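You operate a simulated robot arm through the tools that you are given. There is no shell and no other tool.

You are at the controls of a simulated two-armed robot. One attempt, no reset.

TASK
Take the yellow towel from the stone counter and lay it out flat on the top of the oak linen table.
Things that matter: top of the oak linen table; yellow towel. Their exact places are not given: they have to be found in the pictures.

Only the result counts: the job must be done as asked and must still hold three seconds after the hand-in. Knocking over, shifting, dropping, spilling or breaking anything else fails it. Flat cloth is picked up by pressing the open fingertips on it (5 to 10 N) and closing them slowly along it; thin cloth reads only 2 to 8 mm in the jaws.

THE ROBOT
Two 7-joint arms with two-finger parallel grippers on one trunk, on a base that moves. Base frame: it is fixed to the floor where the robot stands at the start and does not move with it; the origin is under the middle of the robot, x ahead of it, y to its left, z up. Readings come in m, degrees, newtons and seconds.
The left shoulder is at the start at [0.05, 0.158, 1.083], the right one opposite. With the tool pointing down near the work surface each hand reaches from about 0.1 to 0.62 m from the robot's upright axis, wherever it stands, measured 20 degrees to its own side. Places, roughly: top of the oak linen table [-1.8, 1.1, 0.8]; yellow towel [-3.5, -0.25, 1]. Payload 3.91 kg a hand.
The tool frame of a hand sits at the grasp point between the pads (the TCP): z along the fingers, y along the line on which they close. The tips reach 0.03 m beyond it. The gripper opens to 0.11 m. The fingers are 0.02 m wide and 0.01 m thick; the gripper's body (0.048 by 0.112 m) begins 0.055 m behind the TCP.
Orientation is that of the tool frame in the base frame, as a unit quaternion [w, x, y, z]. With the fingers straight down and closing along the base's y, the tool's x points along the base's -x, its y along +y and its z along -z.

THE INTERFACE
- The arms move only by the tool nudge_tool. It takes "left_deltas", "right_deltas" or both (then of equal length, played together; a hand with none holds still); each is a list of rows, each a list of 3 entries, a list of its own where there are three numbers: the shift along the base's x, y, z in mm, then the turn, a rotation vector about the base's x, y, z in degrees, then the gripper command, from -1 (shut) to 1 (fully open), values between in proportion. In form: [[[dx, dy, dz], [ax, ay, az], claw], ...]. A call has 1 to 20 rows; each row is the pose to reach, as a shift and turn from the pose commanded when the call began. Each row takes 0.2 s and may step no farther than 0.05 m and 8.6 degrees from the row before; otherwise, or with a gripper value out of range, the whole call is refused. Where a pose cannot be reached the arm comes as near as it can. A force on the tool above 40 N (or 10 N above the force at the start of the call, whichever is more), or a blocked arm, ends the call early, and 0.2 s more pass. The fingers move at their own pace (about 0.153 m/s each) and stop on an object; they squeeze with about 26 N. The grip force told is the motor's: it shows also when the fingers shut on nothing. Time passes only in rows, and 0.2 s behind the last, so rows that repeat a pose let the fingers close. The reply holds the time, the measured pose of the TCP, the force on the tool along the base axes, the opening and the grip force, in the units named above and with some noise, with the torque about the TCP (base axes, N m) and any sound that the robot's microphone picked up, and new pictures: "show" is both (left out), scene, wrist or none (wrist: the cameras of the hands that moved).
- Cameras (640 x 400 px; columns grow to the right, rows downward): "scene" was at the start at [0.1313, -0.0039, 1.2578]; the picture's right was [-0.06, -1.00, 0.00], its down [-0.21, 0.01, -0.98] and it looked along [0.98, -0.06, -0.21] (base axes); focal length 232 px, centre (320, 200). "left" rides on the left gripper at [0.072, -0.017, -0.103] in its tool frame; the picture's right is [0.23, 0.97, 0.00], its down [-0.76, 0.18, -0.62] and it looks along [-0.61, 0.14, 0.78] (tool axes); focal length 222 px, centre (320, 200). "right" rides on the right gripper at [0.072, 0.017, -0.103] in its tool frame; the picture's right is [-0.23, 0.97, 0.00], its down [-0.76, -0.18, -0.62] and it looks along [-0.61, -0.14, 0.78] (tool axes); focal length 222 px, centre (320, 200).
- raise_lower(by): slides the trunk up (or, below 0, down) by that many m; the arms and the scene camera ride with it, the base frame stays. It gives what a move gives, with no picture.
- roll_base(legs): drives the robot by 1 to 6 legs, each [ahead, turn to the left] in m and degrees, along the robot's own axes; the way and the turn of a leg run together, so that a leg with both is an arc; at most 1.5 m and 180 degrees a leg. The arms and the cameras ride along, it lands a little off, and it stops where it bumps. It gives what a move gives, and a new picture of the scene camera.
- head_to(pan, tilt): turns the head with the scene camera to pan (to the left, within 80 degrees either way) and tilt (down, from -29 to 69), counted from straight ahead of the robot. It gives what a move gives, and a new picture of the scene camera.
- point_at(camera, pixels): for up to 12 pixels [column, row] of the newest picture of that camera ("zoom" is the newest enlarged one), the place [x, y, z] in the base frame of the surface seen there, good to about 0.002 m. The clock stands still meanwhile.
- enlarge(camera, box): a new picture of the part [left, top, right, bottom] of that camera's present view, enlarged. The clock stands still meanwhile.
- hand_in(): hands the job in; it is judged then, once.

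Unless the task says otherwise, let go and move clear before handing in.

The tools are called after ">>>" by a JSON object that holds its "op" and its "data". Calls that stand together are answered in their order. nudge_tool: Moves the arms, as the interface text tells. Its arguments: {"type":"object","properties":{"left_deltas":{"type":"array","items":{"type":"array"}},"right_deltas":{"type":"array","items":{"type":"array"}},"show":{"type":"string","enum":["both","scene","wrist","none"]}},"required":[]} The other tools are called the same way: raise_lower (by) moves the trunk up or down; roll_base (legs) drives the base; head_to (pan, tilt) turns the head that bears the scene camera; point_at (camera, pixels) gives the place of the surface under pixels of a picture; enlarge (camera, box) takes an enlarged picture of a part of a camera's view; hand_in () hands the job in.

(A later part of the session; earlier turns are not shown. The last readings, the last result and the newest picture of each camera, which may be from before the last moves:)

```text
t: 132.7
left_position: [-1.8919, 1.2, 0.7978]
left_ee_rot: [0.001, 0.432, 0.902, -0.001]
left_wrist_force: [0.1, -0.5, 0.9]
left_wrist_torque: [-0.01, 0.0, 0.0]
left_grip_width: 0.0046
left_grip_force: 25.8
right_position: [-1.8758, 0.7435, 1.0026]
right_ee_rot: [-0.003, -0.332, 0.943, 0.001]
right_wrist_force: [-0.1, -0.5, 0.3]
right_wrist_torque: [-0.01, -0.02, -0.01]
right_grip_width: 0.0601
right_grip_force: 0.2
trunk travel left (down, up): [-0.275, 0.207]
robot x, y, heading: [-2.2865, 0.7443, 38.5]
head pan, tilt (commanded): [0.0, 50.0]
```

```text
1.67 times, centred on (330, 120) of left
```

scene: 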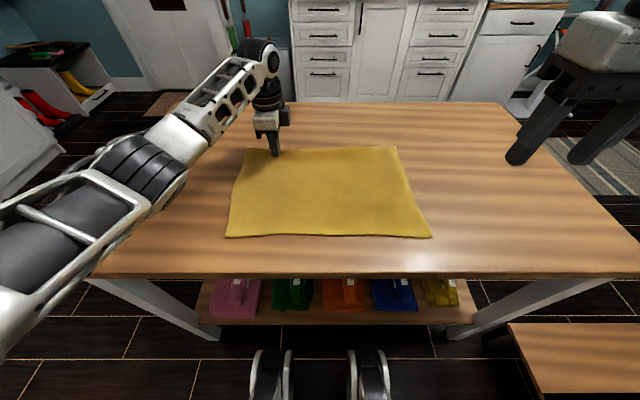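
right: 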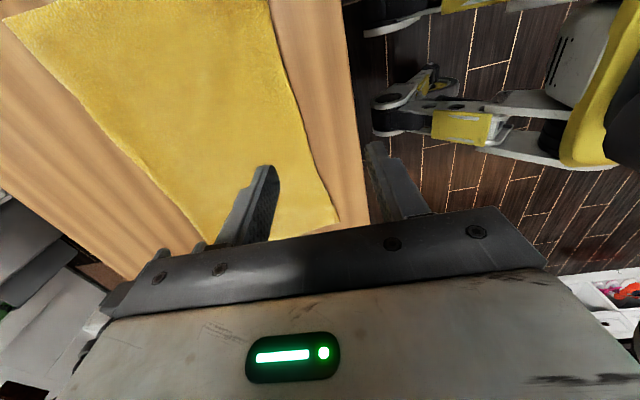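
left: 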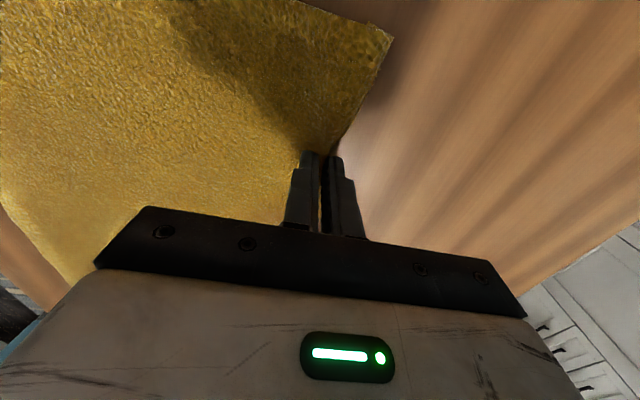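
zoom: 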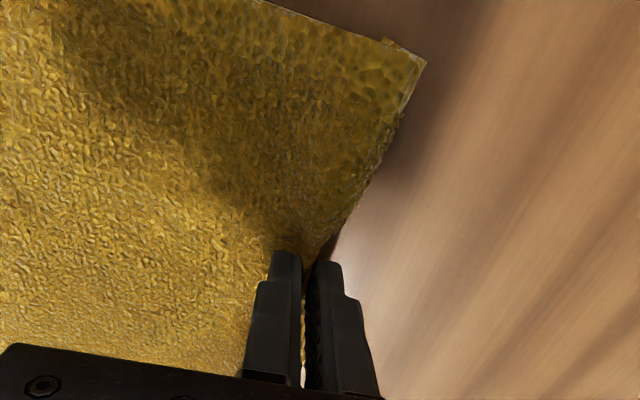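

Gripped (4.6 mm); a sliver of the under-flap peeks out at the corner (zoom 395,45). I'll lift the edge 60 mm to let the flap drop.

>>> {"op": "nudge_tool", "data": {"left_deltas": [[[0, 0, 10], [0, 0, 0], -1], [[0, 0, 20], [0, 0, 0], -1], [[0, 0, 30], [0, 0, 0], -1], [[0, 0, 40], [0, 0, 0], -1], [[0, 0, 50], [0, 0, 0], -1], [[0, 0, 60], [0, 0, 0], -1], [[0, 0, 60], [0, 0, 0], -1]], "show": "both"}}

>>> {"op": "enlarge", "data": {"camera": "left", "box": [200, 0, 440, 240]}}

>>> {"op": "enlarge", "data": {"camera": "scene", "box": [210, 110, 450, 260]}}

```text
t: 134.3
left_position: [-1.8929, 1.1988, 0.8577]
left_ee_rot: [0.001, 0.432, 0.902, -0.001]
left_wrist_force: [0.0, -0.5, 0.2]
left_wrist_torque: [0.0, 0.05, 0.02]
left_grip_width: 0.004
left_grip_force: 25.5
right_position: [-1.8759, 0.7439, 1.0034]
right_ee_rot: [-0.001, -0.332, 0.943, 0.001]
right_wrist_force: [-0.1, -0.5, 0.2]
right_wrist_torque: [0.02, -0.02, 0.01]
right_grip_width: 0.0602
right_grip_force: 0.1
trunk travel left (down, up): [-0.275, 0.207]
robot x, y, heading: [-2.2847, 0.7402, 38.7]
head pan, tilt (commanded): [0.0, 50.0]
```

scene: 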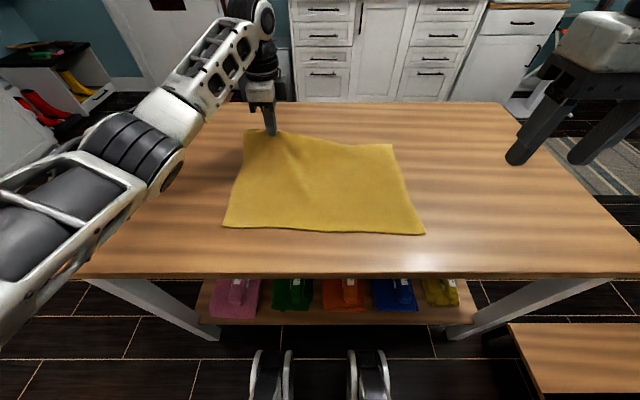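
left: 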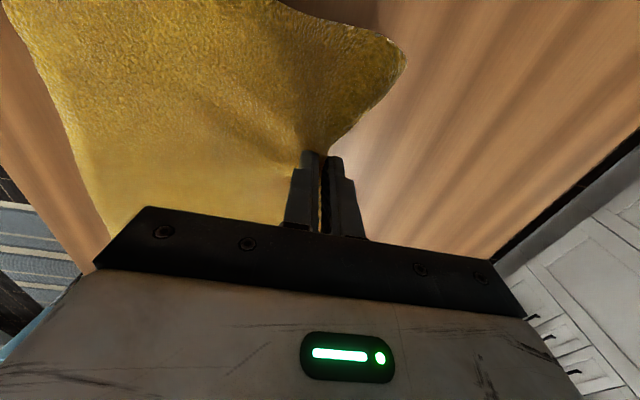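

```text
1.67 times, centred on (320, 120) of left
```

zoom: 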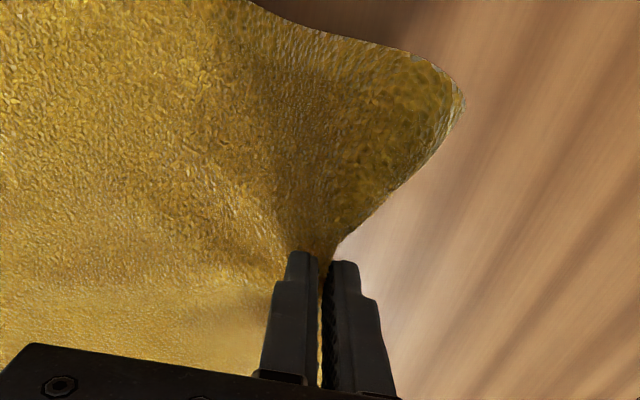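

```text
2.67 times, centred on (330, 185) of scene
```

zoom: 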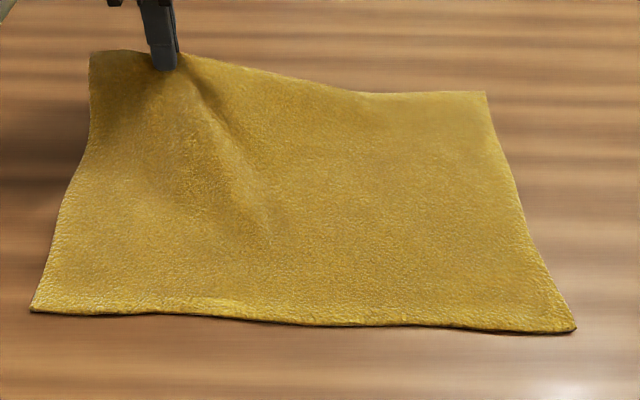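

The left far corner is up and the near edge has straightened. I'll lift a bit higher so more of the tucked edge comes free, then look.

>>> {"op": "nudge_tool", "data": {"left_deltas": [[[-2, -2, 12], [0, 0, 0], -1], [[-4, -4, 24], [0, 0, 0], -1], [[-7, -6, 36], [0, 0, 0], -1], [[-10, -8, 48], [0, 0, 0], -1], [[-13, -10, 60], [0, 0, 0], -1], [[-13, -10, 60], [0, 0, 0], -1]], "show": "both"}}

>>> {"op": "enlarge", "data": {"camera": "left", "box": [200, 0, 440, 240]}}

>>> {"op": "enlarge", "data": {"camera": "scene", "box": [210, 90, 450, 240]}}

```text
t: 135.7
left_position: [-1.9057, 1.1919, 0.9166]
left_ee_rot: [0.0, 0.431, 0.902, -0.002]
left_wrist_force: [0.3, -0.1, -0.1]
left_wrist_torque: [-0.02, 0.04, 0.02]
left_grip_width: 0.0044
left_grip_force: 25.8
right_position: [-1.8761, 0.7434, 1.0039]
right_ee_rot: [-0.001, -0.332, 0.943, 0.0]
right_wrist_force: [0.1, -0.4, 0.1]
right_wrist_torque: [-0.02, 0.0, -0.01]
right_grip_width: 0.0598
right_grip_force: 0.0
trunk travel left (down, up): [-0.275, 0.207]
robot x, y, heading: [-2.2859, 0.743, 38.5]
head pan, tilt (commanded): [0.0, 50.0]
```

scene: 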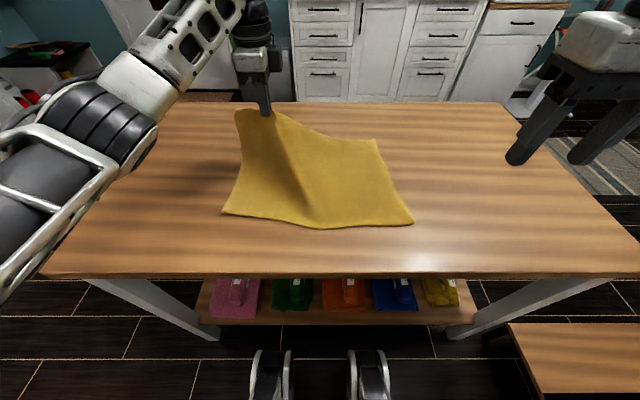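
left: 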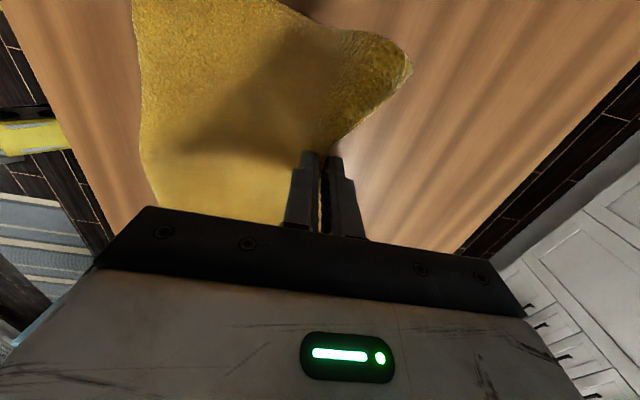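

```text
1.67 times, centred on (320, 120) of left
```

zoom: 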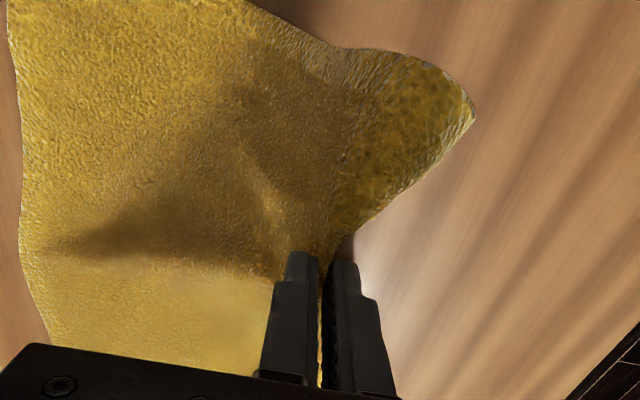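

```text
2.67 times, centred on (330, 165) of scene
```

zoom: 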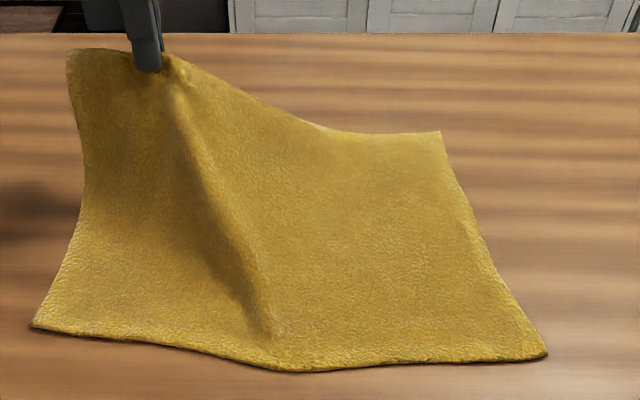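

The flap should hang free now. I'll lower first slightly outward, then move inward over the last centimetres so the flap trails away from me.

>>> {"op": "nudge_tool", "data": {"left_deltas": [[[4, 3, -15], [0, 0, 0], -1], [[8, 6, -30], [0, 0, 0], -1], [[12, 10, -45], [0, 0, 0], -1], [[15, 12, -60], [0, 0, 0], -1], [[18, 14.4, -74], [0, 0, 0], -1], [[14, 11.2, -81], [0, 0, 0], -1], [[9.5, 7.6, -88], [0, 0, 0], -1], [[5, 4, -95], [0, 0, 0], -1], [[0.5, 0.4, -102], [0, 0, 0], -1], [[-3, -2.4, -108], [0, 0, 0], -1], [[-3, -2.4, -112], [0, 0, 0], -1]], "show": "both"}}

>>> {"op": "enlarge", "data": {"camera": "left", "box": [200, 0, 440, 240]}}

>>> {"op": "enlarge", "data": {"camera": "scene", "box": [210, 100, 450, 250]}}

```text
t: 138.1
left_position: [-1.908, 1.1866, 0.8059]
left_ee_rot: [-0.001, 0.431, 0.902, 0.0]
left_wrist_force: [0.9, 0.5, 1.0]
left_wrist_torque: [-0.01, 0.02, -0.02]
left_grip_width: 0.0043
left_grip_force: 26.0
right_position: [-1.8746, 0.744, 1.0022]
right_ee_rot: [-0.001, -0.332, 0.943, 0.001]
right_wrist_force: [0.6, -0.1, -0.1]
right_wrist_torque: [0.03, -0.01, -0.01]
right_grip_width: 0.0599
right_grip_force: 0.2
trunk travel left (down, up): [-0.275, 0.207]
robot x, y, heading: [-2.2863, 0.7458, 38.7]
head pan, tilt (commanded): [0.0, 50.0]
```

scene: 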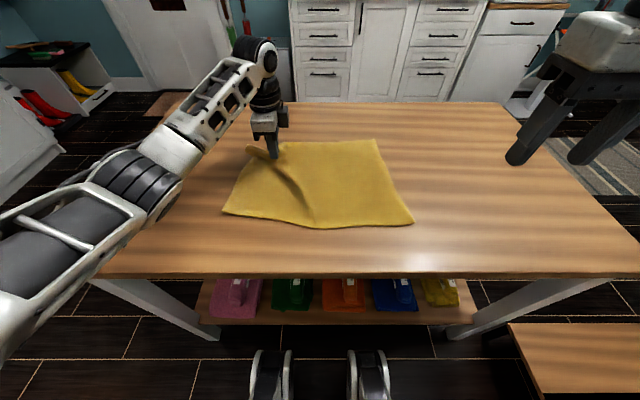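
left: 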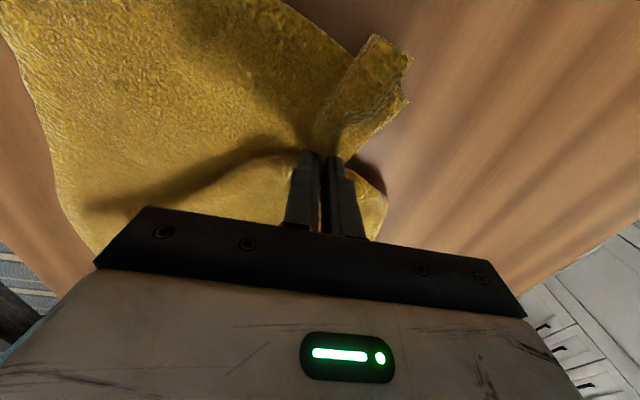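

```text
1.67 times, centred on (320, 120) of left
```

zoom: 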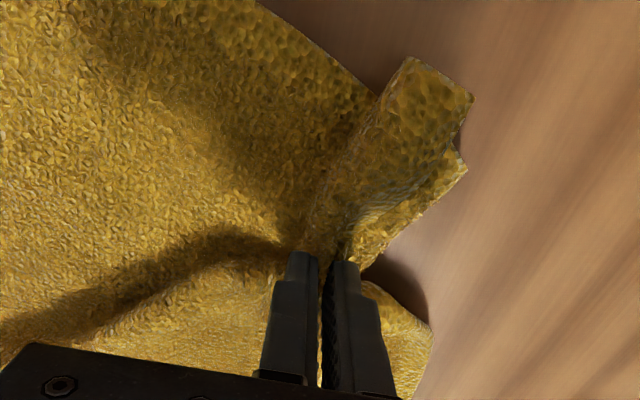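

```text
2.67 times, centred on (330, 175) of scene
```

zoom: 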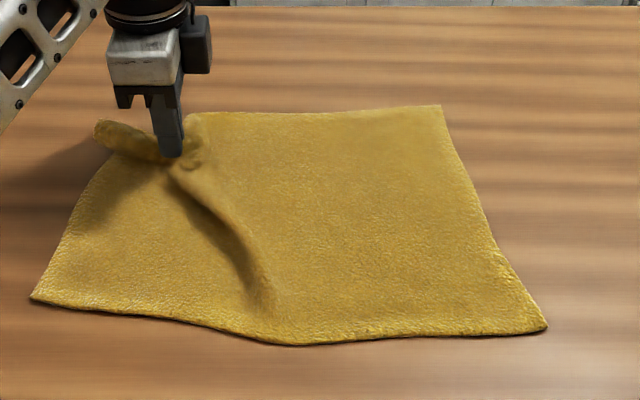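

The middle and right of the far edge are now out flat; at the left the ridge is pinched with its flap pointing outward. I'll press lightly and then open while shifting outward to spread it.

>>> {"op": "nudge_tool", "data": {"left_deltas": [[[0, 0, -3], [0, 0, 0], -1], [[0, 0, -6], [0, 0, 0], -1], [[0, 0, -8], [0, 0, 0], -1]], "show": "none"}}

```text
t: 138.9
left_position: [-1.9075, 1.1866, 0.8001]
left_ee_rot: [0.002, 0.432, 0.902, 0.002]
left_wrist_force: [0.5, 1.9, 18.2]
left_wrist_torque: [-0.05, 0.02, 0.02]
left_grip_width: 0.0044
left_grip_force: 25.8
right_position: [-1.877, 0.7441, 1.0032]
right_ee_rot: [-0.002, -0.333, 0.943, 0.001]
right_wrist_force: [0.9, -1.4, 0.3]
right_wrist_torque: [0.03, 0.04, -0.01]
right_grip_width: 0.0602
right_grip_force: 0.1
trunk travel left (down, up): [-0.275, 0.207]
robot x, y, heading: [-2.2855, 0.7444, 38.4]
head pan, tilt (commanded): [0.0, 50.0]
```

>>> {"op": "nudge_tool", "data": {"left_deltas": [[[0, 0, 2], [0, 0, 0], -1], [[2.1, 1.7, 2], [0, 0, 0], -0.85], [[4.2, 3.4, 2], [0, 0, 0], -0.75], [[6.3, 5.1, 1.5], [0, 0, 0], -0.65], [[8.4, 6.8, 1], [0, 0, 0], -0.55], [[10.5, 8.4, 0.5], [0, 0, 0], -0.45], [[12.6, 10.1, 0], [0, 0, 0], -0.35], [[14.8, 11.8, -0.5], [0, 0, 0], -0.25], [[16.9, 13.5, -1], [0, 0, 0], -0.15], [[19, 15.2, -1.5], [0, 0, 0], -0.05], [[21.1, 16.9, -2], [0, 0, 0], 0.09]], "show": "both"}}

>>> {"op": "enlarge", "data": {"camera": "left", "box": [200, 0, 440, 240]}}

>>> {"op": "enlarge", "data": {"camera": "scene", "box": [210, 100, 450, 250]}}

```text
t: 141.3
left_position: [-1.8877, 1.2026, 0.7984]
left_ee_rot: [0.002, 0.433, 0.902, 0.001]
left_wrist_force: [0.8, -0.6, 24.6]
left_wrist_torque: [-0.68, 0.6, 0.0]
left_grip_width: 0.0602
left_grip_force: 0.0
right_position: [-1.8762, 0.7431, 1.0038]
right_ee_rot: [0.0, -0.332, 0.943, 0.001]
right_wrist_force: [0.5, -0.2, -0.3]
right_wrist_torque: [-0.01, -0.01, 0.01]
right_grip_width: 0.0598
right_grip_force: 0.1
trunk travel left (down, up): [-0.275, 0.207]
robot x, y, heading: [-2.2823, 0.7433, 38.5]
head pan, tilt (commanded): [0.0, 50.0]
```

scene: 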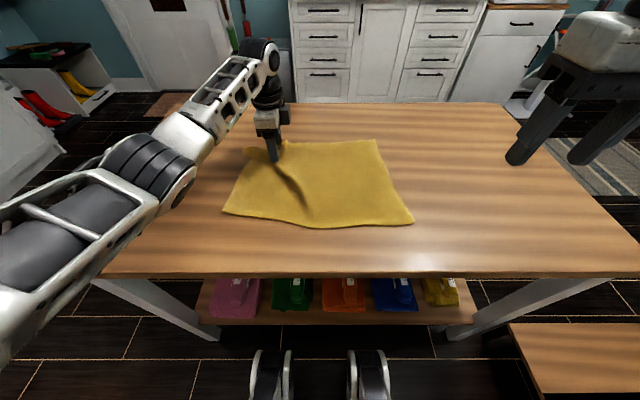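
left: 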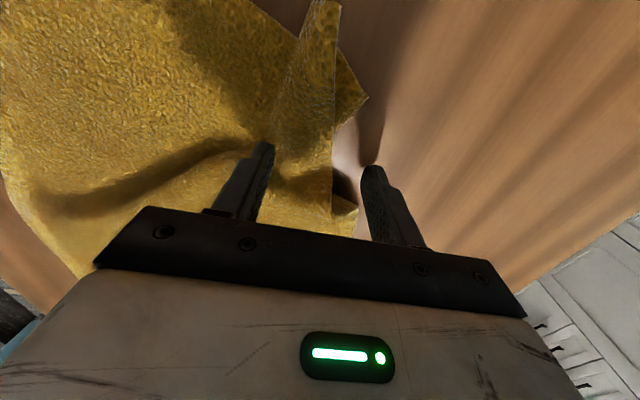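

```text
1.67 times, centred on (320, 120) of left
```

zoom: 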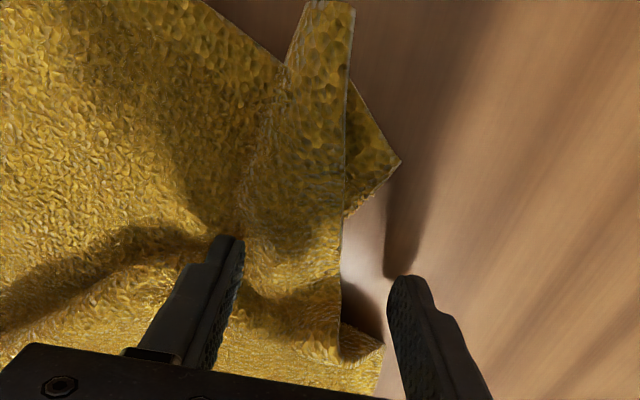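

```text
2.67 times, centred on (330, 175) of scene
```

zoom: 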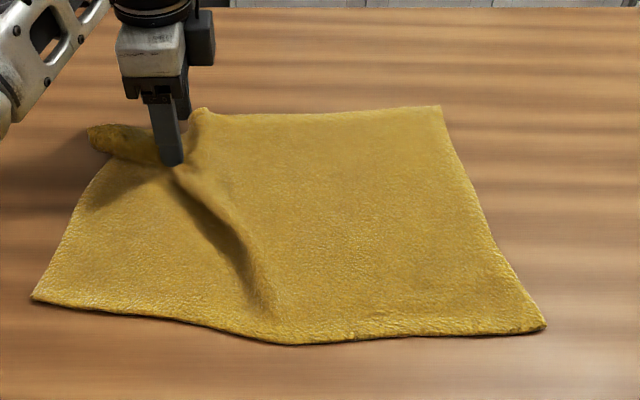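

The ridge stayed up while its flap now lies outward (left zoom 370,150). I'll lift the hand clear and look at the state.

>>> {"op": "nudge_tool", "data": {"left_deltas": [[[0, 0, 10], [0, 0, 0], 0.09], [[0, 0, 30], [0, 0, 0], 0.09], [[0, 0, 55], [0, 0, 0], 0.09], [[-10, -8, 80], [0, 0, 0], 0.09], [[-25, -5, 105], [0, 0, 0], 0.09], [[-40, 0, 120], [0, 0, 0], 0.09], [[-40, 0, 120], [0, 0, 0], 0.09]], "show": "both"}}

>>> {"op": "enlarge", "data": {"camera": "left", "box": [160, 0, 480, 200]}}

>>> {"op": "enlarge", "data": {"camera": "scene", "box": [210, 110, 370, 210]}}

```text
t: 142.9
left_position: [-1.9277, 1.2027, 0.9151]
left_ee_rot: [0.0, 0.432, 0.902, -0.001]
left_wrist_force: [-0.7, 0.0, 0.0]
left_wrist_torque: [-0.02, -0.01, -0.03]
left_grip_width: 0.06
left_grip_force: 0.0
right_position: [-1.8769, 0.7447, 1.0035]
right_ee_rot: [-0.002, -0.332, 0.943, 0.0]
right_wrist_force: [-0.2, 0.1, 0.1]
right_wrist_torque: [-0.01, 0.0, 0.01]
right_grip_width: 0.0603
right_grip_force: 0.0
trunk travel left (down, up): [-0.275, 0.207]
robot x, y, heading: [-2.287, 0.7384, 38.6]
head pan, tilt (commanded): [0.0, 50.0]
```

scene: 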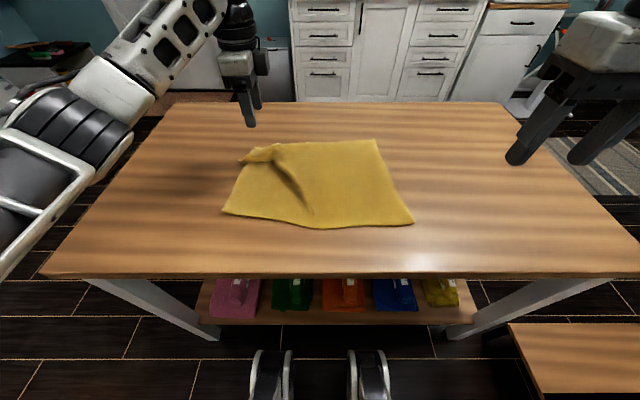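
left: 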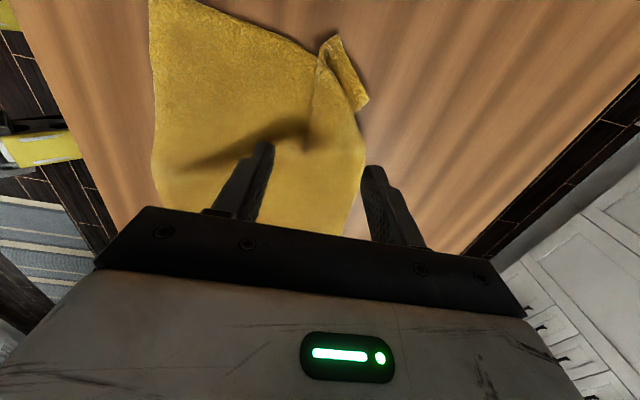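

```text
2.00 times, centred on (320, 100) of left
```

zoom: 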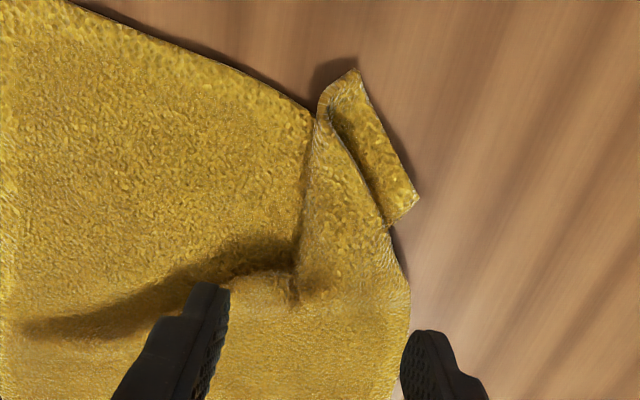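

```text
4.00 times, centred on (290, 160) of scene
```

zoom: 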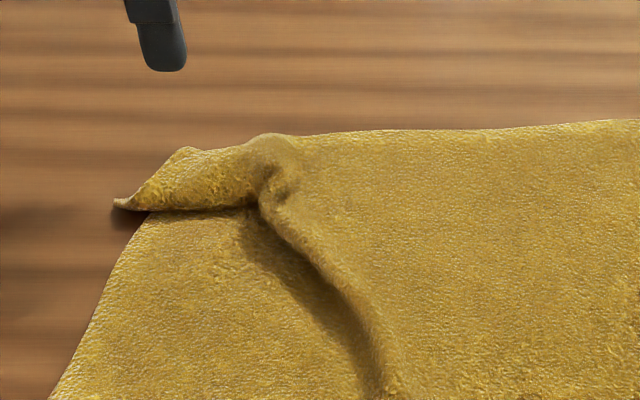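

Now I can see it well: the corner strip (zoom 358,70 to 420,200) points outward but a pleat remains beside it. I'll get coordinates.

>>> {"op": "point_at", "data": {"camera": "left", "pixels": [[338, 38], [367, 100], [352, 110], [319, 58], [365, 145], [310, 145], [345, 70], [335, 90], [330, 60], [350, 85], [360, 200], [320, 100]]}}

>>> {"op": "point_at", "data": {"camera": "scene", "pixels": [[242, 160], [256, 148], [276, 144], [375, 141], [412, 221], [225, 212], [310, 227], [285, 185], [275, 155], [300, 210], [340, 180], [330, 145]]}}

```text
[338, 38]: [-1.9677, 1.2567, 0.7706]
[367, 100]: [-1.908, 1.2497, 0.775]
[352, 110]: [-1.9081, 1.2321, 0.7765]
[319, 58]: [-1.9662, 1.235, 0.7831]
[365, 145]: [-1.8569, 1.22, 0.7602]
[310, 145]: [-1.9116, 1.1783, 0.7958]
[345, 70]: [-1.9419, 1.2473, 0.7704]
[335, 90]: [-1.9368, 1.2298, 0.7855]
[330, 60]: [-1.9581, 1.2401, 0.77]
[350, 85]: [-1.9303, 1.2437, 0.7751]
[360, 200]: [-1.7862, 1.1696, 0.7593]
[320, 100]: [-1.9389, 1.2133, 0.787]
```

```text
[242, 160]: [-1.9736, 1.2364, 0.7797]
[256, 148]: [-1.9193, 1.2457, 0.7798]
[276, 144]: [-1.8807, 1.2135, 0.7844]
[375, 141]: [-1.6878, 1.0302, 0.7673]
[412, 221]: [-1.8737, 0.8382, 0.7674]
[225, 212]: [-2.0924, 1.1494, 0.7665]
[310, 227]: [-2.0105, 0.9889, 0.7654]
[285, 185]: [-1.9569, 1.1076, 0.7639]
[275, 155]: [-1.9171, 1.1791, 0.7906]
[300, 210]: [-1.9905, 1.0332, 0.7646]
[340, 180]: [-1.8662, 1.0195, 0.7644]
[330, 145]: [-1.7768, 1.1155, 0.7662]
```

>>> {"op": "enlarge", "data": {"camera": "left", "box": [280, 15, 400, 175]}}

>>> {"op": "enlarge", "data": {"camera": "scene", "box": [230, 135, 310, 185]}}

```text
2.50 times, centred on (340, 95) of left
```

zoom: 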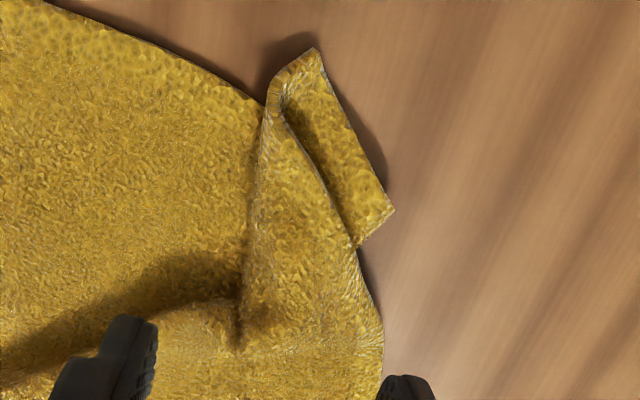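

```text
8.00 times, centred on (270, 160) of scene
```

zoom: 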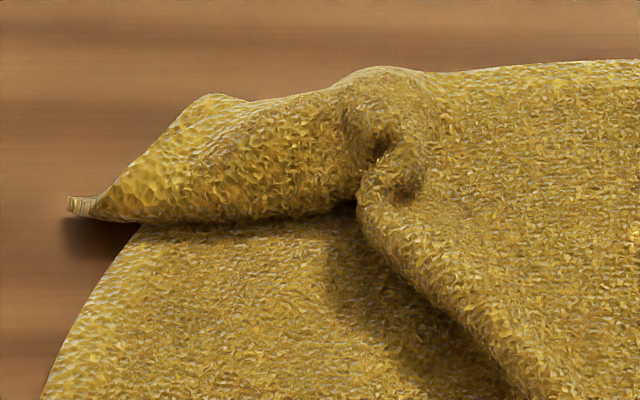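

The corner strip lies outward on the table but needs pulling out about 5 cm. I'll close the left fingers, press them on that strip near the true corner (t≈.76, d≈.31 → about (-1.932,1.248)) and drag it outward-left.

>>> {"op": "nudge_tool", "data": {"left_deltas": [[[0, 15, 0], [0, 0, 0], -0.5], [[-2, 30, 0], [0, 0, 0], -1], [[-4, 45, 0], [0, 0, 0], -1], [[-4, 45, -30], [0, 0, 0], -1], [[-4, 45, -60], [0, 0, 0], -1], [[-4, 45, -85], [0, 0, 0], -1], [[-4, 45, -100], [0, 0, 0], -1], [[-4, 45, -106], [0, 0, 0], -1]], "show": "both"}}

>>> {"op": "enlarge", "data": {"camera": "scene", "box": [210, 110, 370, 210]}}

```text
t: 144.7
left_position: [-1.9316, 1.2489, 0.8098]
left_ee_rot: [0.001, 0.432, 0.902, 0.0]
left_wrist_force: [0.1, -0.1, 0.4]
left_wrist_torque: [0.03, 0.03, 0.02]
left_grip_width: 0.0
left_grip_force: 26.4
right_position: [-1.876, 0.7441, 1.0025]
right_ee_rot: [-0.001, -0.333, 0.943, 0.0]
right_wrist_force: [0.2, -0.7, 0.6]
right_wrist_torque: [0.03, 0.0, 0.01]
right_grip_width: 0.0599
right_grip_force: 0.0
trunk travel left (down, up): [-0.275, 0.207]
robot x, y, heading: [-2.2832, 0.7431, 38.7]
head pan, tilt (commanded): [0.0, 50.0]
```

scene: 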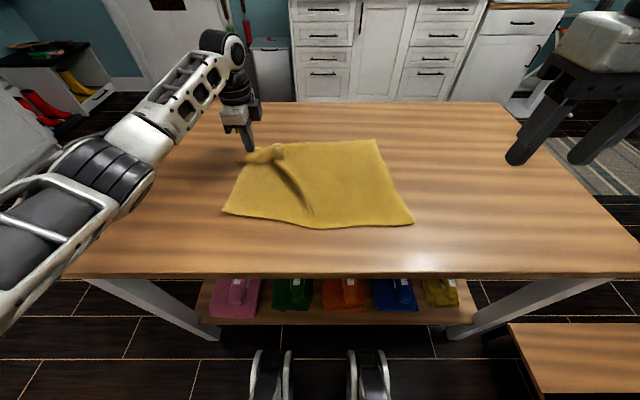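
left: 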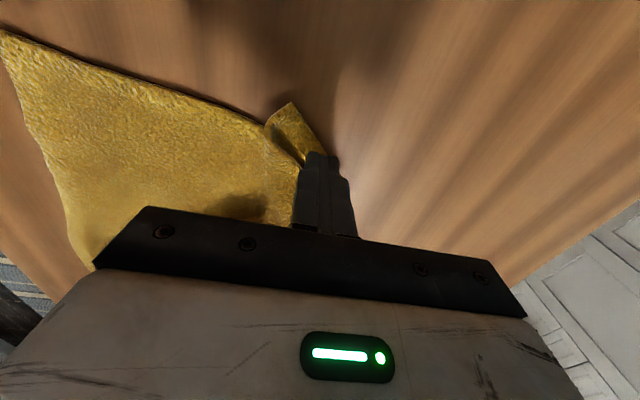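

```text
4.00 times, centred on (290, 160) of scene
```

zoom: 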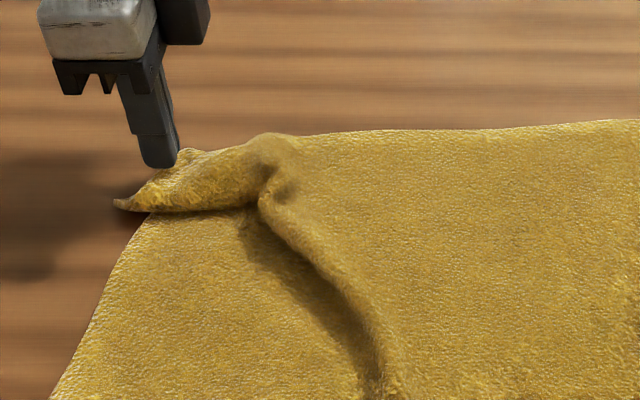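

The closed fingertips are right above the strip. Pressing down in small steps.

>>> {"op": "nudge_tool", "data": {"left_deltas": [[[0, 0, -4], [0, 0, 0], -1], [[0, 0, -8], [0, 0, 0], -1], [[0, 0, -11], [0, 0, 0], -1], [[0, 0, -13], [0, 0, 0], -1]], "show": "none"}}

```text
t: 145.7
left_position: [-1.9309, 1.2487, 0.7967]
left_ee_rot: [0.001, 0.433, 0.901, -0.001]
left_wrist_force: [0.1, 0.3, 0.8]
left_wrist_torque: [-0.04, 0.04, 0.02]
left_grip_width: 0.0002
left_grip_force: 25.9
right_position: [-1.8757, 0.7441, 1.0026]
right_ee_rot: [-0.002, -0.332, 0.943, 0.001]
right_wrist_force: [0.2, -0.1, -0.2]
right_wrist_torque: [0.01, 0.01, 0.03]
right_grip_width: 0.06
right_grip_force: 0.0
trunk travel left (down, up): [-0.275, 0.207]
robot x, y, heading: [-2.2826, 0.7448, 38.8]
head pan, tilt (commanded): [0.0, 50.0]
```

>>> {"op": "nudge_tool", "data": {"left_deltas": [[[0, 0, -2], [0, 0, 0], -1], [[0, 0, -3.5], [0, 0, 0], -1], [[0, 0, -4.5], [0, 0, 0], -1]], "show": "none"}}

```text
t: 146.5
left_position: [-1.9307, 1.2484, 0.7948]
left_ee_rot: [0.001, 0.432, 0.902, 0.001]
left_wrist_force: [-0.1, 1.1, 13.4]
left_wrist_torque: [-0.06, -0.01, 0.01]
left_grip_width: 0.0002
left_grip_force: 25.5
right_position: [-1.8752, 0.7424, 1.0031]
right_ee_rot: [-0.001, -0.332, 0.943, 0.0]
right_wrist_force: [0.4, -0.2, 0.1]
right_wrist_torque: [0.02, 0.01, -0.01]
right_grip_width: 0.0599
right_grip_force: 0.1
trunk travel left (down, up): [-0.275, 0.207]
robot x, y, heading: [-2.2864, 0.7411, 38.8]
head pan, tilt (commanded): [0.0, 50.0]
```

Pressing with 13 N on a single layer. Now dragging outward-left by ~5 cm.

>>> {"op": "nudge_tool", "data": {"left_deltas": [[[0.5, 5, 0.5], [0, 0, 0], -1], [[1.1, 10, 0.5], [0, 0, 0], -1], [[1.7, 15, 0.5], [0, 0, 0], -1], [[2.2, 20, 0.5], [0, 0, 0], -1], [[2.8, 25, 0.5], [0, 0, 0], -1], [[3.3, 30, 0.5], [0, 0, 0], -1], [[3.9, 35, 0.5], [0, 0, 0], -1], [[4.4, 40, 0.5], [0, 0, 0], -1], [[5, 45, 0.5], [0, 0, 0], -1], [[5.5, 49, 0.5], [0, 0, 0], -1]], "show": "both"}}

>>> {"op": "enlarge", "data": {"camera": "scene", "box": [210, 100, 450, 250]}}

```text
t: 148.7
left_position: [-1.9258, 1.296, 0.7952]
left_ee_rot: [0.0, 0.432, 0.902, 0.001]
left_wrist_force: [-0.9, -4.6, 13.5]
left_wrist_torque: [-0.24, -0.03, -0.03]
left_grip_width: 0.0
left_grip_force: 25.9
right_position: [-1.8762, 0.7423, 1.0023]
right_ee_rot: [-0.001, -0.332, 0.943, 0.0]
right_wrist_force: [-1.0, 0.3, -0.3]
right_wrist_torque: [-0.01, -0.01, 0.01]
right_grip_width: 0.0601
right_grip_force: 0.0
trunk travel left (down, up): [-0.275, 0.207]
robot x, y, heading: [-2.2859, 0.7443, 38.7]
head pan, tilt (commanded): [0.0, 50.0]
```

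scene: 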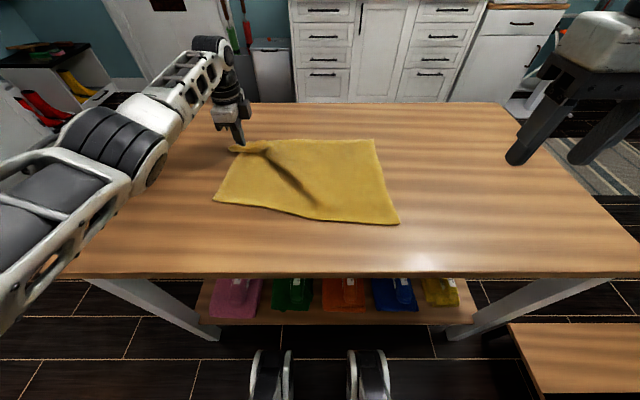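
left: 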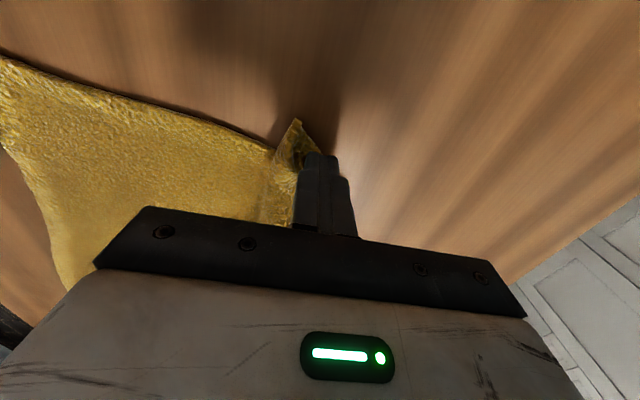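

```text
2.67 times, centred on (330, 175) of scene
```

zoom: 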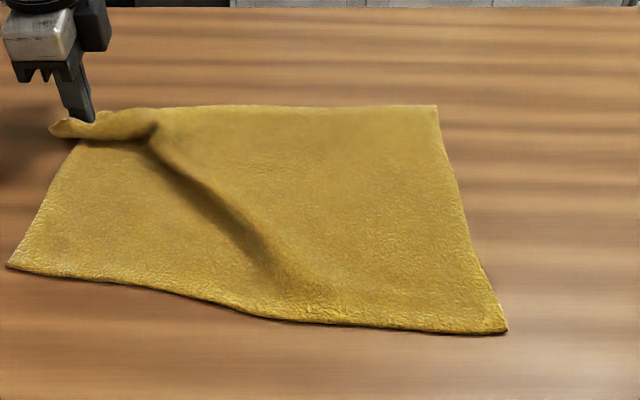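

Dragging works but the whole towel follows. I'll lift off and re-measure; next I'll pull the towel toward me with both hands to gain reach and tension, then lift and re-lay the far-left corner.

>>> {"op": "nudge_tool", "data": {"left_deltas": [[[0, 0, 10], [0, 0, 0], -1], [[0, 0, 35], [0, 0, 0], -1], [[0, 0, 65], [0, 0, 0], -1], [[-25, -10, 90], [0, 0, 0], -1], [[-50, -25, 100], [0, 0, 0], -1], [[-80, -45, 100], [0, 0, 0], -1], [[-110, -65, 100], [0, 0, 0], -1], [[-135, -85, 100], [0, 0, 0], -1]], "show": "both"}}

>>> {"op": "enlarge", "data": {"camera": "scene", "box": [200, 100, 440, 250]}}

>>> {"op": "point_at", "data": {"camera": "zoom", "pixels": [[33, 267], [270, 315], [530, 328], [462, 108], [320, 108], [200, 108], [80, 122], [100, 140], [160, 145], [180, 125], [230, 215], [330, 285]]}}

```text
t: 150.5
left_position: [-2.0594, 1.2124, 0.8936]
left_ee_rot: [0.0, 0.431, 0.902, -0.001]
left_wrist_force: [-0.8, 0.4, -0.5]
left_wrist_torque: [-0.01, -0.03, -0.06]
left_grip_width: 0.0001
left_grip_force: 25.6
right_position: [-1.875, 0.744, 1.0021]
right_ee_rot: [-0.002, -0.332, 0.943, 0.0]
right_wrist_force: [0.9, 0.0, -0.3]
right_wrist_torque: [-0.02, 0.0, -0.03]
right_grip_width: 0.0598
right_grip_force: 0.2
trunk travel left (down, up): [-0.275, 0.207]
robot x, y, heading: [-2.2883, 0.7421, 38.6]
head pan, tilt (commanded): [0.0, 50.0]
```

scene: 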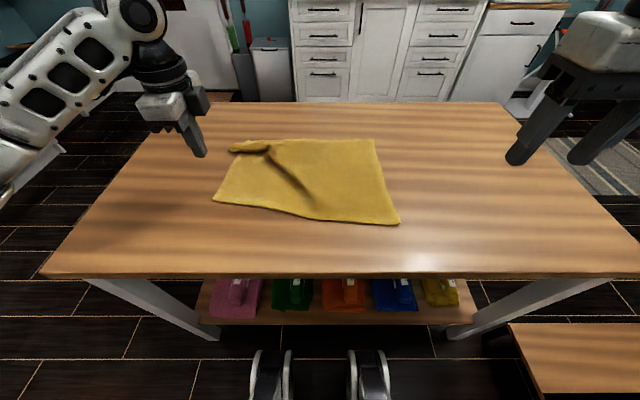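
left: 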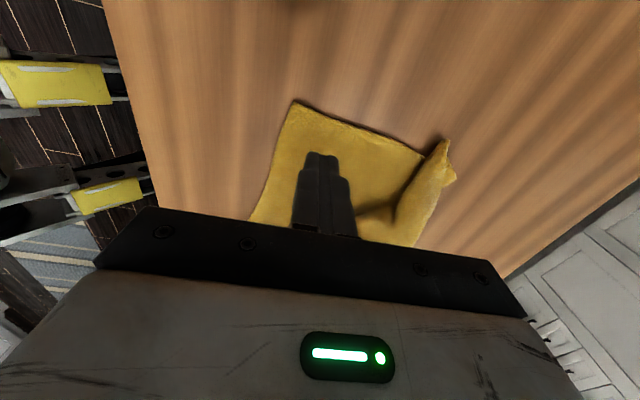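

```text
2.67 times, centred on (320, 175) of scene
```

zoom: 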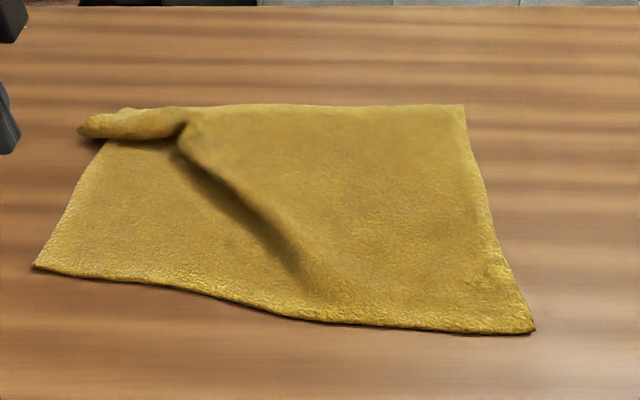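

```text
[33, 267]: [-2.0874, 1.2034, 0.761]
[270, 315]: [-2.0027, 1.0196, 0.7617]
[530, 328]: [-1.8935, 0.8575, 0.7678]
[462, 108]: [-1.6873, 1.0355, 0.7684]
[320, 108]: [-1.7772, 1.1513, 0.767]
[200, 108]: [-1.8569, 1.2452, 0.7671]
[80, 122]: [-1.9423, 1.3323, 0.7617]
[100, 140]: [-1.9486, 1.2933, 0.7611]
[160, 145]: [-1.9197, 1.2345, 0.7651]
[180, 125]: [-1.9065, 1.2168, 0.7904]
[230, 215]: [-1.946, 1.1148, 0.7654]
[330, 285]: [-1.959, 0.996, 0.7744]
```

The far edge is now straight at d≈.37 except the left corner; the near-left corner sits ~6 cm too far out. The closed left fingertips are right above that corner, so I'll press there and drag it toward me.

>>> {"op": "nudge_tool", "data": {"left_deltas": [[[0, 0, -30], [0, 0, 0], -1], [[0, 0, -60], [0, 0, 0], -1], [[0, 0, -82], [0, 0, 0], -1], [[0, 0, -92], [0, 0, 0], -1], [[0, 0, -97], [0, 0, 0], -1], [[0, 0, -99], [0, 0, 0], -1]], "show": "wrist"}}

```text
t: 151.9
left_position: [-2.0597, 1.2145, 0.7946]
left_ee_rot: [0.002, 0.433, 0.902, -0.002]
left_wrist_force: [0.2, -0.6, 3.4]
left_wrist_torque: [0.0, -0.03, 0.03]
left_grip_width: 0.0004
left_grip_force: 25.5
right_position: [-1.8761, 0.7442, 1.0031]
right_ee_rot: [-0.001, -0.332, 0.943, 0.001]
right_wrist_force: [-1.0, -0.9, -0.6]
right_wrist_torque: [-0.05, 0.0, 0.01]
right_grip_width: 0.0602
right_grip_force: 0.1
trunk travel left (down, up): [-0.275, 0.207]
robot x, y, heading: [-2.2815, 0.7422, 38.4]
head pan, tilt (commanded): [0.0, 50.0]
```

left: 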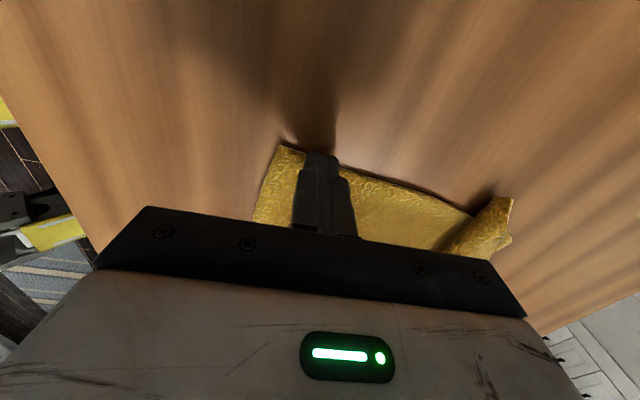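

>>> {"op": "nudge_tool", "data": {"left_deltas": [[[0, 0, -1.5], [0, 0, 0], -1], [[-3.9, -3.1, -1.5], [0, 0, 0], -1], [[-7.8, -6.2, -1.5], [0, 0, 0], -1], [[-11.7, -9.4, -1.5], [0, 0, 0], -1], [[-15.6, -12.5, -1.5], [0, 0, 0], -1], [[-19.5, -15.6, -1.5], [0, 0, 0], -1], [[-23.4, -18.7, -1.5], [0, 0, 0], -1], [[-27.3, -21.9, -1.5], [0, 0, 0], -1], [[-31.2, -25, -1.5], [0, 0, 0], -1], [[-35.1, -28.1, -1.5], [0, 0, 0], -1], [[-39, -31.2, -1.5], [0, 0, 0], -1], [[-43, -34.4, -1.5], [0, 0, 0], -1], [[-46.8, -37.5, -1.5], [0, 0, 0], -1]], "show": "both"}}

>>> {"op": "enlarge", "data": {"camera": "scene", "box": [200, 100, 440, 250]}}

```text
t: 154.7
left_position: [-2.1084, 1.1756, 0.7931]
left_ee_rot: [0.0, 0.431, 0.902, 0.001]
left_wrist_force: [4.1, 3.5, 17.6]
left_wrist_torque: [0.02, -0.2, 0.04]
left_grip_width: 0.0001
left_grip_force: 26.6
right_position: [-1.8757, 0.743, 1.0032]
right_ee_rot: [0.0, -0.332, 0.943, 0.001]
right_wrist_force: [0.4, 0.0, 0.1]
right_wrist_torque: [0.02, -0.02, 0.02]
right_grip_width: 0.0601
right_grip_force: 0.1
trunk travel left (down, up): [-0.275, 0.207]
robot x, y, heading: [-2.2837, 0.7419, 38.6]
head pan, tilt (commanded): [0.0, 50.0]
```

scene: 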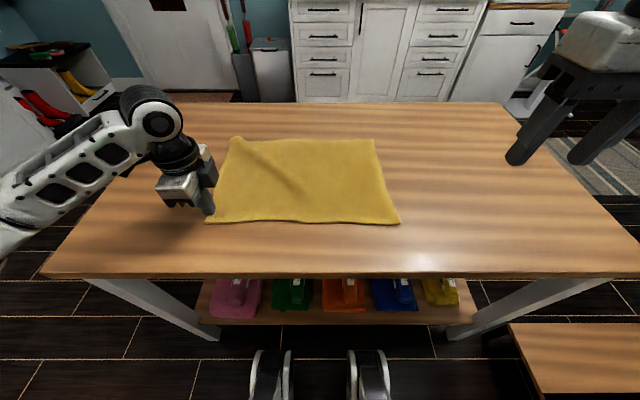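
left: 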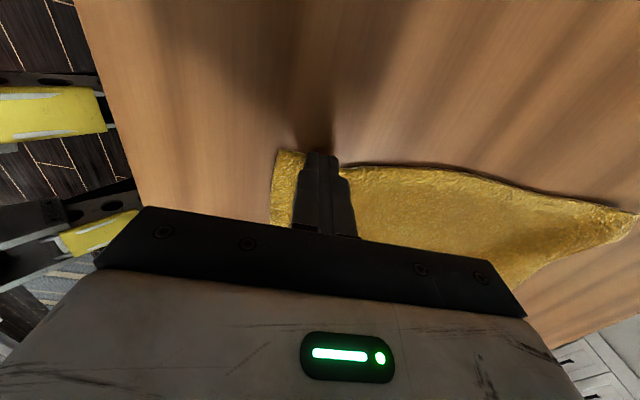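

```text
2.67 times, centred on (320, 175) of scene
```

zoom: 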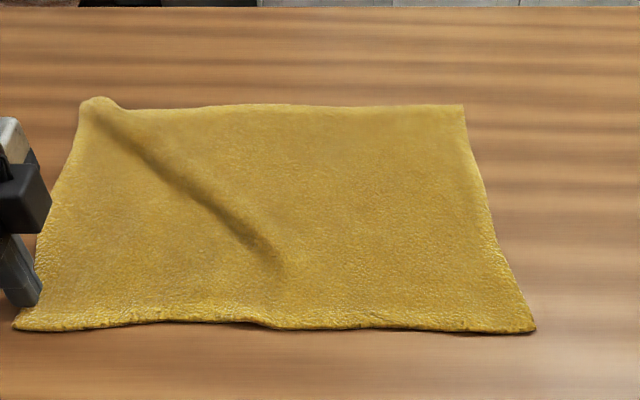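

The pleat has opened — now nearly flat with a mild diagonal wave. I'll pull this corner a little further diagonally (left and toward me) to take out the wave.

>>> {"op": "nudge_tool", "data": {"left_deltas": [[[-3, 0.6, 0.5], [0, 0, 0], -1], [[-6, 1.2, 0.5], [0, 0, 0], -1], [[-9, 1.8, 0.5], [0, 0, 0], -1], [[-12, 2.4, 0.5], [0, 0, 0], -1], [[-15, 3, 0.5], [0, 0, 0], -1]], "show": "scene"}}

>>> {"op": "enlarge", "data": {"camera": "scene", "box": [200, 100, 440, 250]}}

>>> {"op": "point_at", "data": {"camera": "zoom", "pixels": [[15, 325], [530, 328], [462, 108], [320, 107], [200, 110], [130, 110], [95, 102], [90, 115], [130, 130], [180, 170], [230, 215], [270, 260]]}}

```text
t: 155.9
left_position: [-2.1229, 1.1782, 0.7926]
left_ee_rot: [0.0, 0.432, 0.902, 0.0]
left_wrist_force: [1.8, -0.9, 11.5]
left_wrist_torque: [-0.09, -0.12, 0.03]
left_grip_width: 0.0
left_grip_force: 25.6
right_position: [-1.8756, 0.7425, 1.0024]
right_ee_rot: [0.0, -0.332, 0.943, 0.001]
right_wrist_force: [1.1, -0.6, 0.2]
right_wrist_torque: [0.04, 0.0, -0.01]
right_grip_width: 0.0599
right_grip_force: 0.1
trunk travel left (down, up): [-0.275, 0.207]
robot x, y, heading: [-2.2826, 0.7406, 38.4]
head pan, tilt (commanded): [0.0, 50.0]
```

scene: 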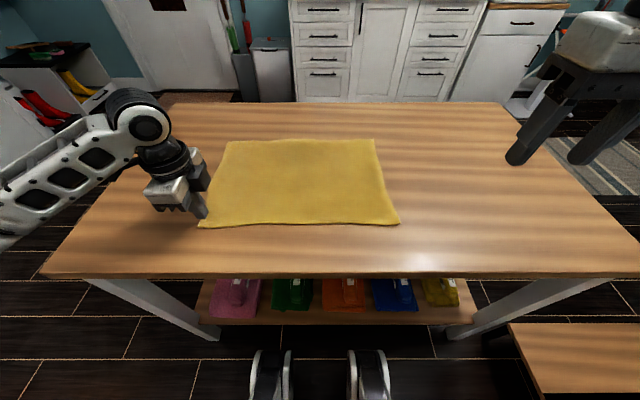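

```text
2.67 times, centred on (320, 175) of scene
```

zoom: 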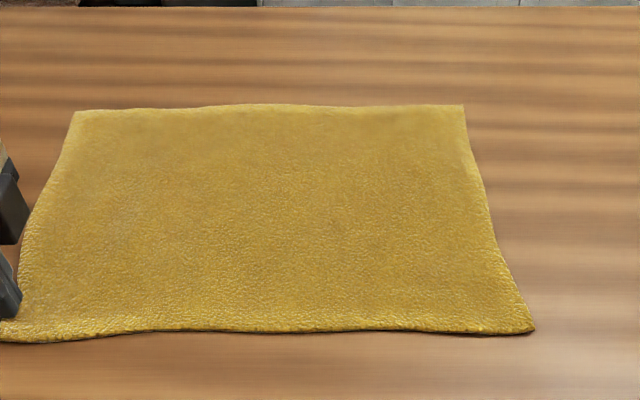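

```text
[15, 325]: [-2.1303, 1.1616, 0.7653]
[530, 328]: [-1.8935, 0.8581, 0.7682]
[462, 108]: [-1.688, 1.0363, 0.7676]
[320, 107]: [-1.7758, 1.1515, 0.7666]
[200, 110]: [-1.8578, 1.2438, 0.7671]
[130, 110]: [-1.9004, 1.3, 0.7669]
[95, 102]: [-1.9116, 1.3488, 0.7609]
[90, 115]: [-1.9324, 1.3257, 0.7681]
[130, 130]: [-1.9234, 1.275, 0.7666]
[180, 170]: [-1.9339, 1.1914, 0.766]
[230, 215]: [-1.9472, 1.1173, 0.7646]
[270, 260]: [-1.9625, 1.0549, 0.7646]
```

The towel is now completely flat — far edge, corners and middle all read z≈.765–.768. I'll lift the left hand straight up and clear.

>>> {"op": "nudge_tool", "data": {"left_deltas": [[[0, 0, 5], [0, 0, 0], -1], [[0, 0, 15], [0, 0, 0], -1], [[0, 0, 35], [0, 0, 0], -1], [[0, 0, 65], [0, 0, 0], -1], [[0, 0, 100], [0, 0, 0], -1], [[-10, 10, 140], [0, 0, 0], -1], [[-25, 20, 175], [0, 0, 0], -1]], "show": "both"}}

>>> {"op": "enlarge", "data": {"camera": "scene", "box": [190, 110, 430, 260]}}

>>> {"op": "point_at", "data": {"camera": "zoom", "pixels": [[35, 305], [150, 305], [300, 300], [450, 302], [555, 300], [50, 220], [80, 150], [102, 88], [200, 82], [300, 80], [400, 82], [488, 82]]}}

>>> {"op": "point_at", "data": {"camera": "zoom", "pixels": [[70, 290], [120, 250], [200, 250], [300, 250], [400, 250], [500, 260], [120, 180], [220, 180], [320, 180], [420, 180], [490, 160], [510, 230]]}}

```text
t: 157.5
left_position: [-2.1478, 1.1989, 0.9672]
left_ee_rot: [0.0, 0.432, 0.902, -0.001]
left_wrist_force: [-0.1, 0.7, 0.3]
left_wrist_torque: [0.02, 0.01, -0.03]
left_grip_width: 0.0001
left_grip_force: 26.5
right_position: [-1.8753, 0.7439, 1.003]
right_ee_rot: [-0.001, -0.332, 0.943, 0.001]
right_wrist_force: [-0.7, -0.1, 0.0]
right_wrist_torque: [0.03, 0.01, 0.0]
right_grip_width: 0.0599
right_grip_force: 0.0
trunk travel left (down, up): [-0.275, 0.207]
robot x, y, heading: [-2.2866, 0.7439, 38.4]
head pan, tilt (commanded): [0.0, 50.0]
```

scene: 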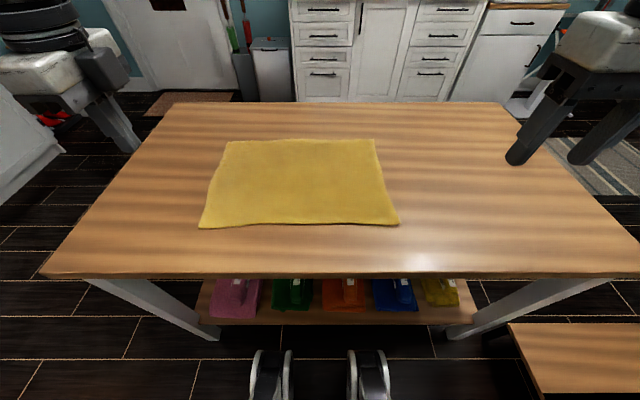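
left: 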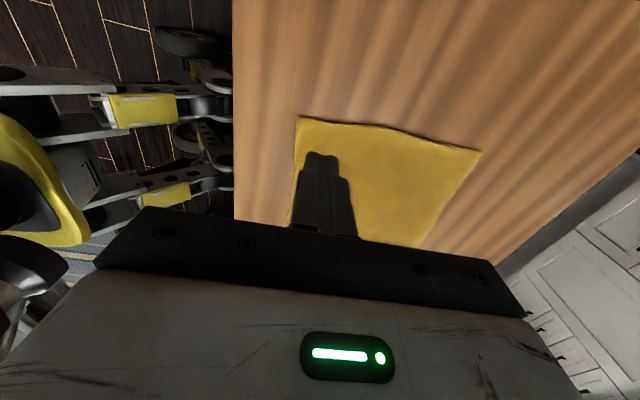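

```text
2.67 times, centred on (310, 185) of scene
```

zoom: 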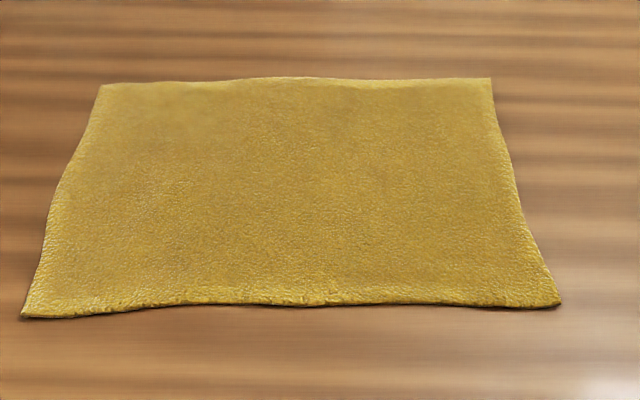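

```text
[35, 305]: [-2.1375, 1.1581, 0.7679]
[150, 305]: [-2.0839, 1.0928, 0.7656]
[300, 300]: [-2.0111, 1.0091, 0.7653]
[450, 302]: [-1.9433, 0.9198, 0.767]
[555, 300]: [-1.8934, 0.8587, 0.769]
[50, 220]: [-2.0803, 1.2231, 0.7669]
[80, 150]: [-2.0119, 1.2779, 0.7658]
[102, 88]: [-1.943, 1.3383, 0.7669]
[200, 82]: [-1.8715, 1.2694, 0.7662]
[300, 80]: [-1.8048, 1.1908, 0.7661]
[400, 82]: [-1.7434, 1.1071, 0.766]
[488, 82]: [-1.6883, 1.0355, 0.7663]
```

```text
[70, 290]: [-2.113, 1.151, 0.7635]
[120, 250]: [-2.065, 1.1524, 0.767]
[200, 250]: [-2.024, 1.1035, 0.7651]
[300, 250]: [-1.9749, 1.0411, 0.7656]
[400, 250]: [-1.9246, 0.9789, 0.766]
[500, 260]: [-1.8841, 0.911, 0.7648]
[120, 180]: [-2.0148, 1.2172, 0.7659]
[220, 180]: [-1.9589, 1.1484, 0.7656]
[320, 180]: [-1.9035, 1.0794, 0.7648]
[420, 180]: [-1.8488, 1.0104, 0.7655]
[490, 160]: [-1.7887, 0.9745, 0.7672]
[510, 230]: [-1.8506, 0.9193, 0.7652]
```

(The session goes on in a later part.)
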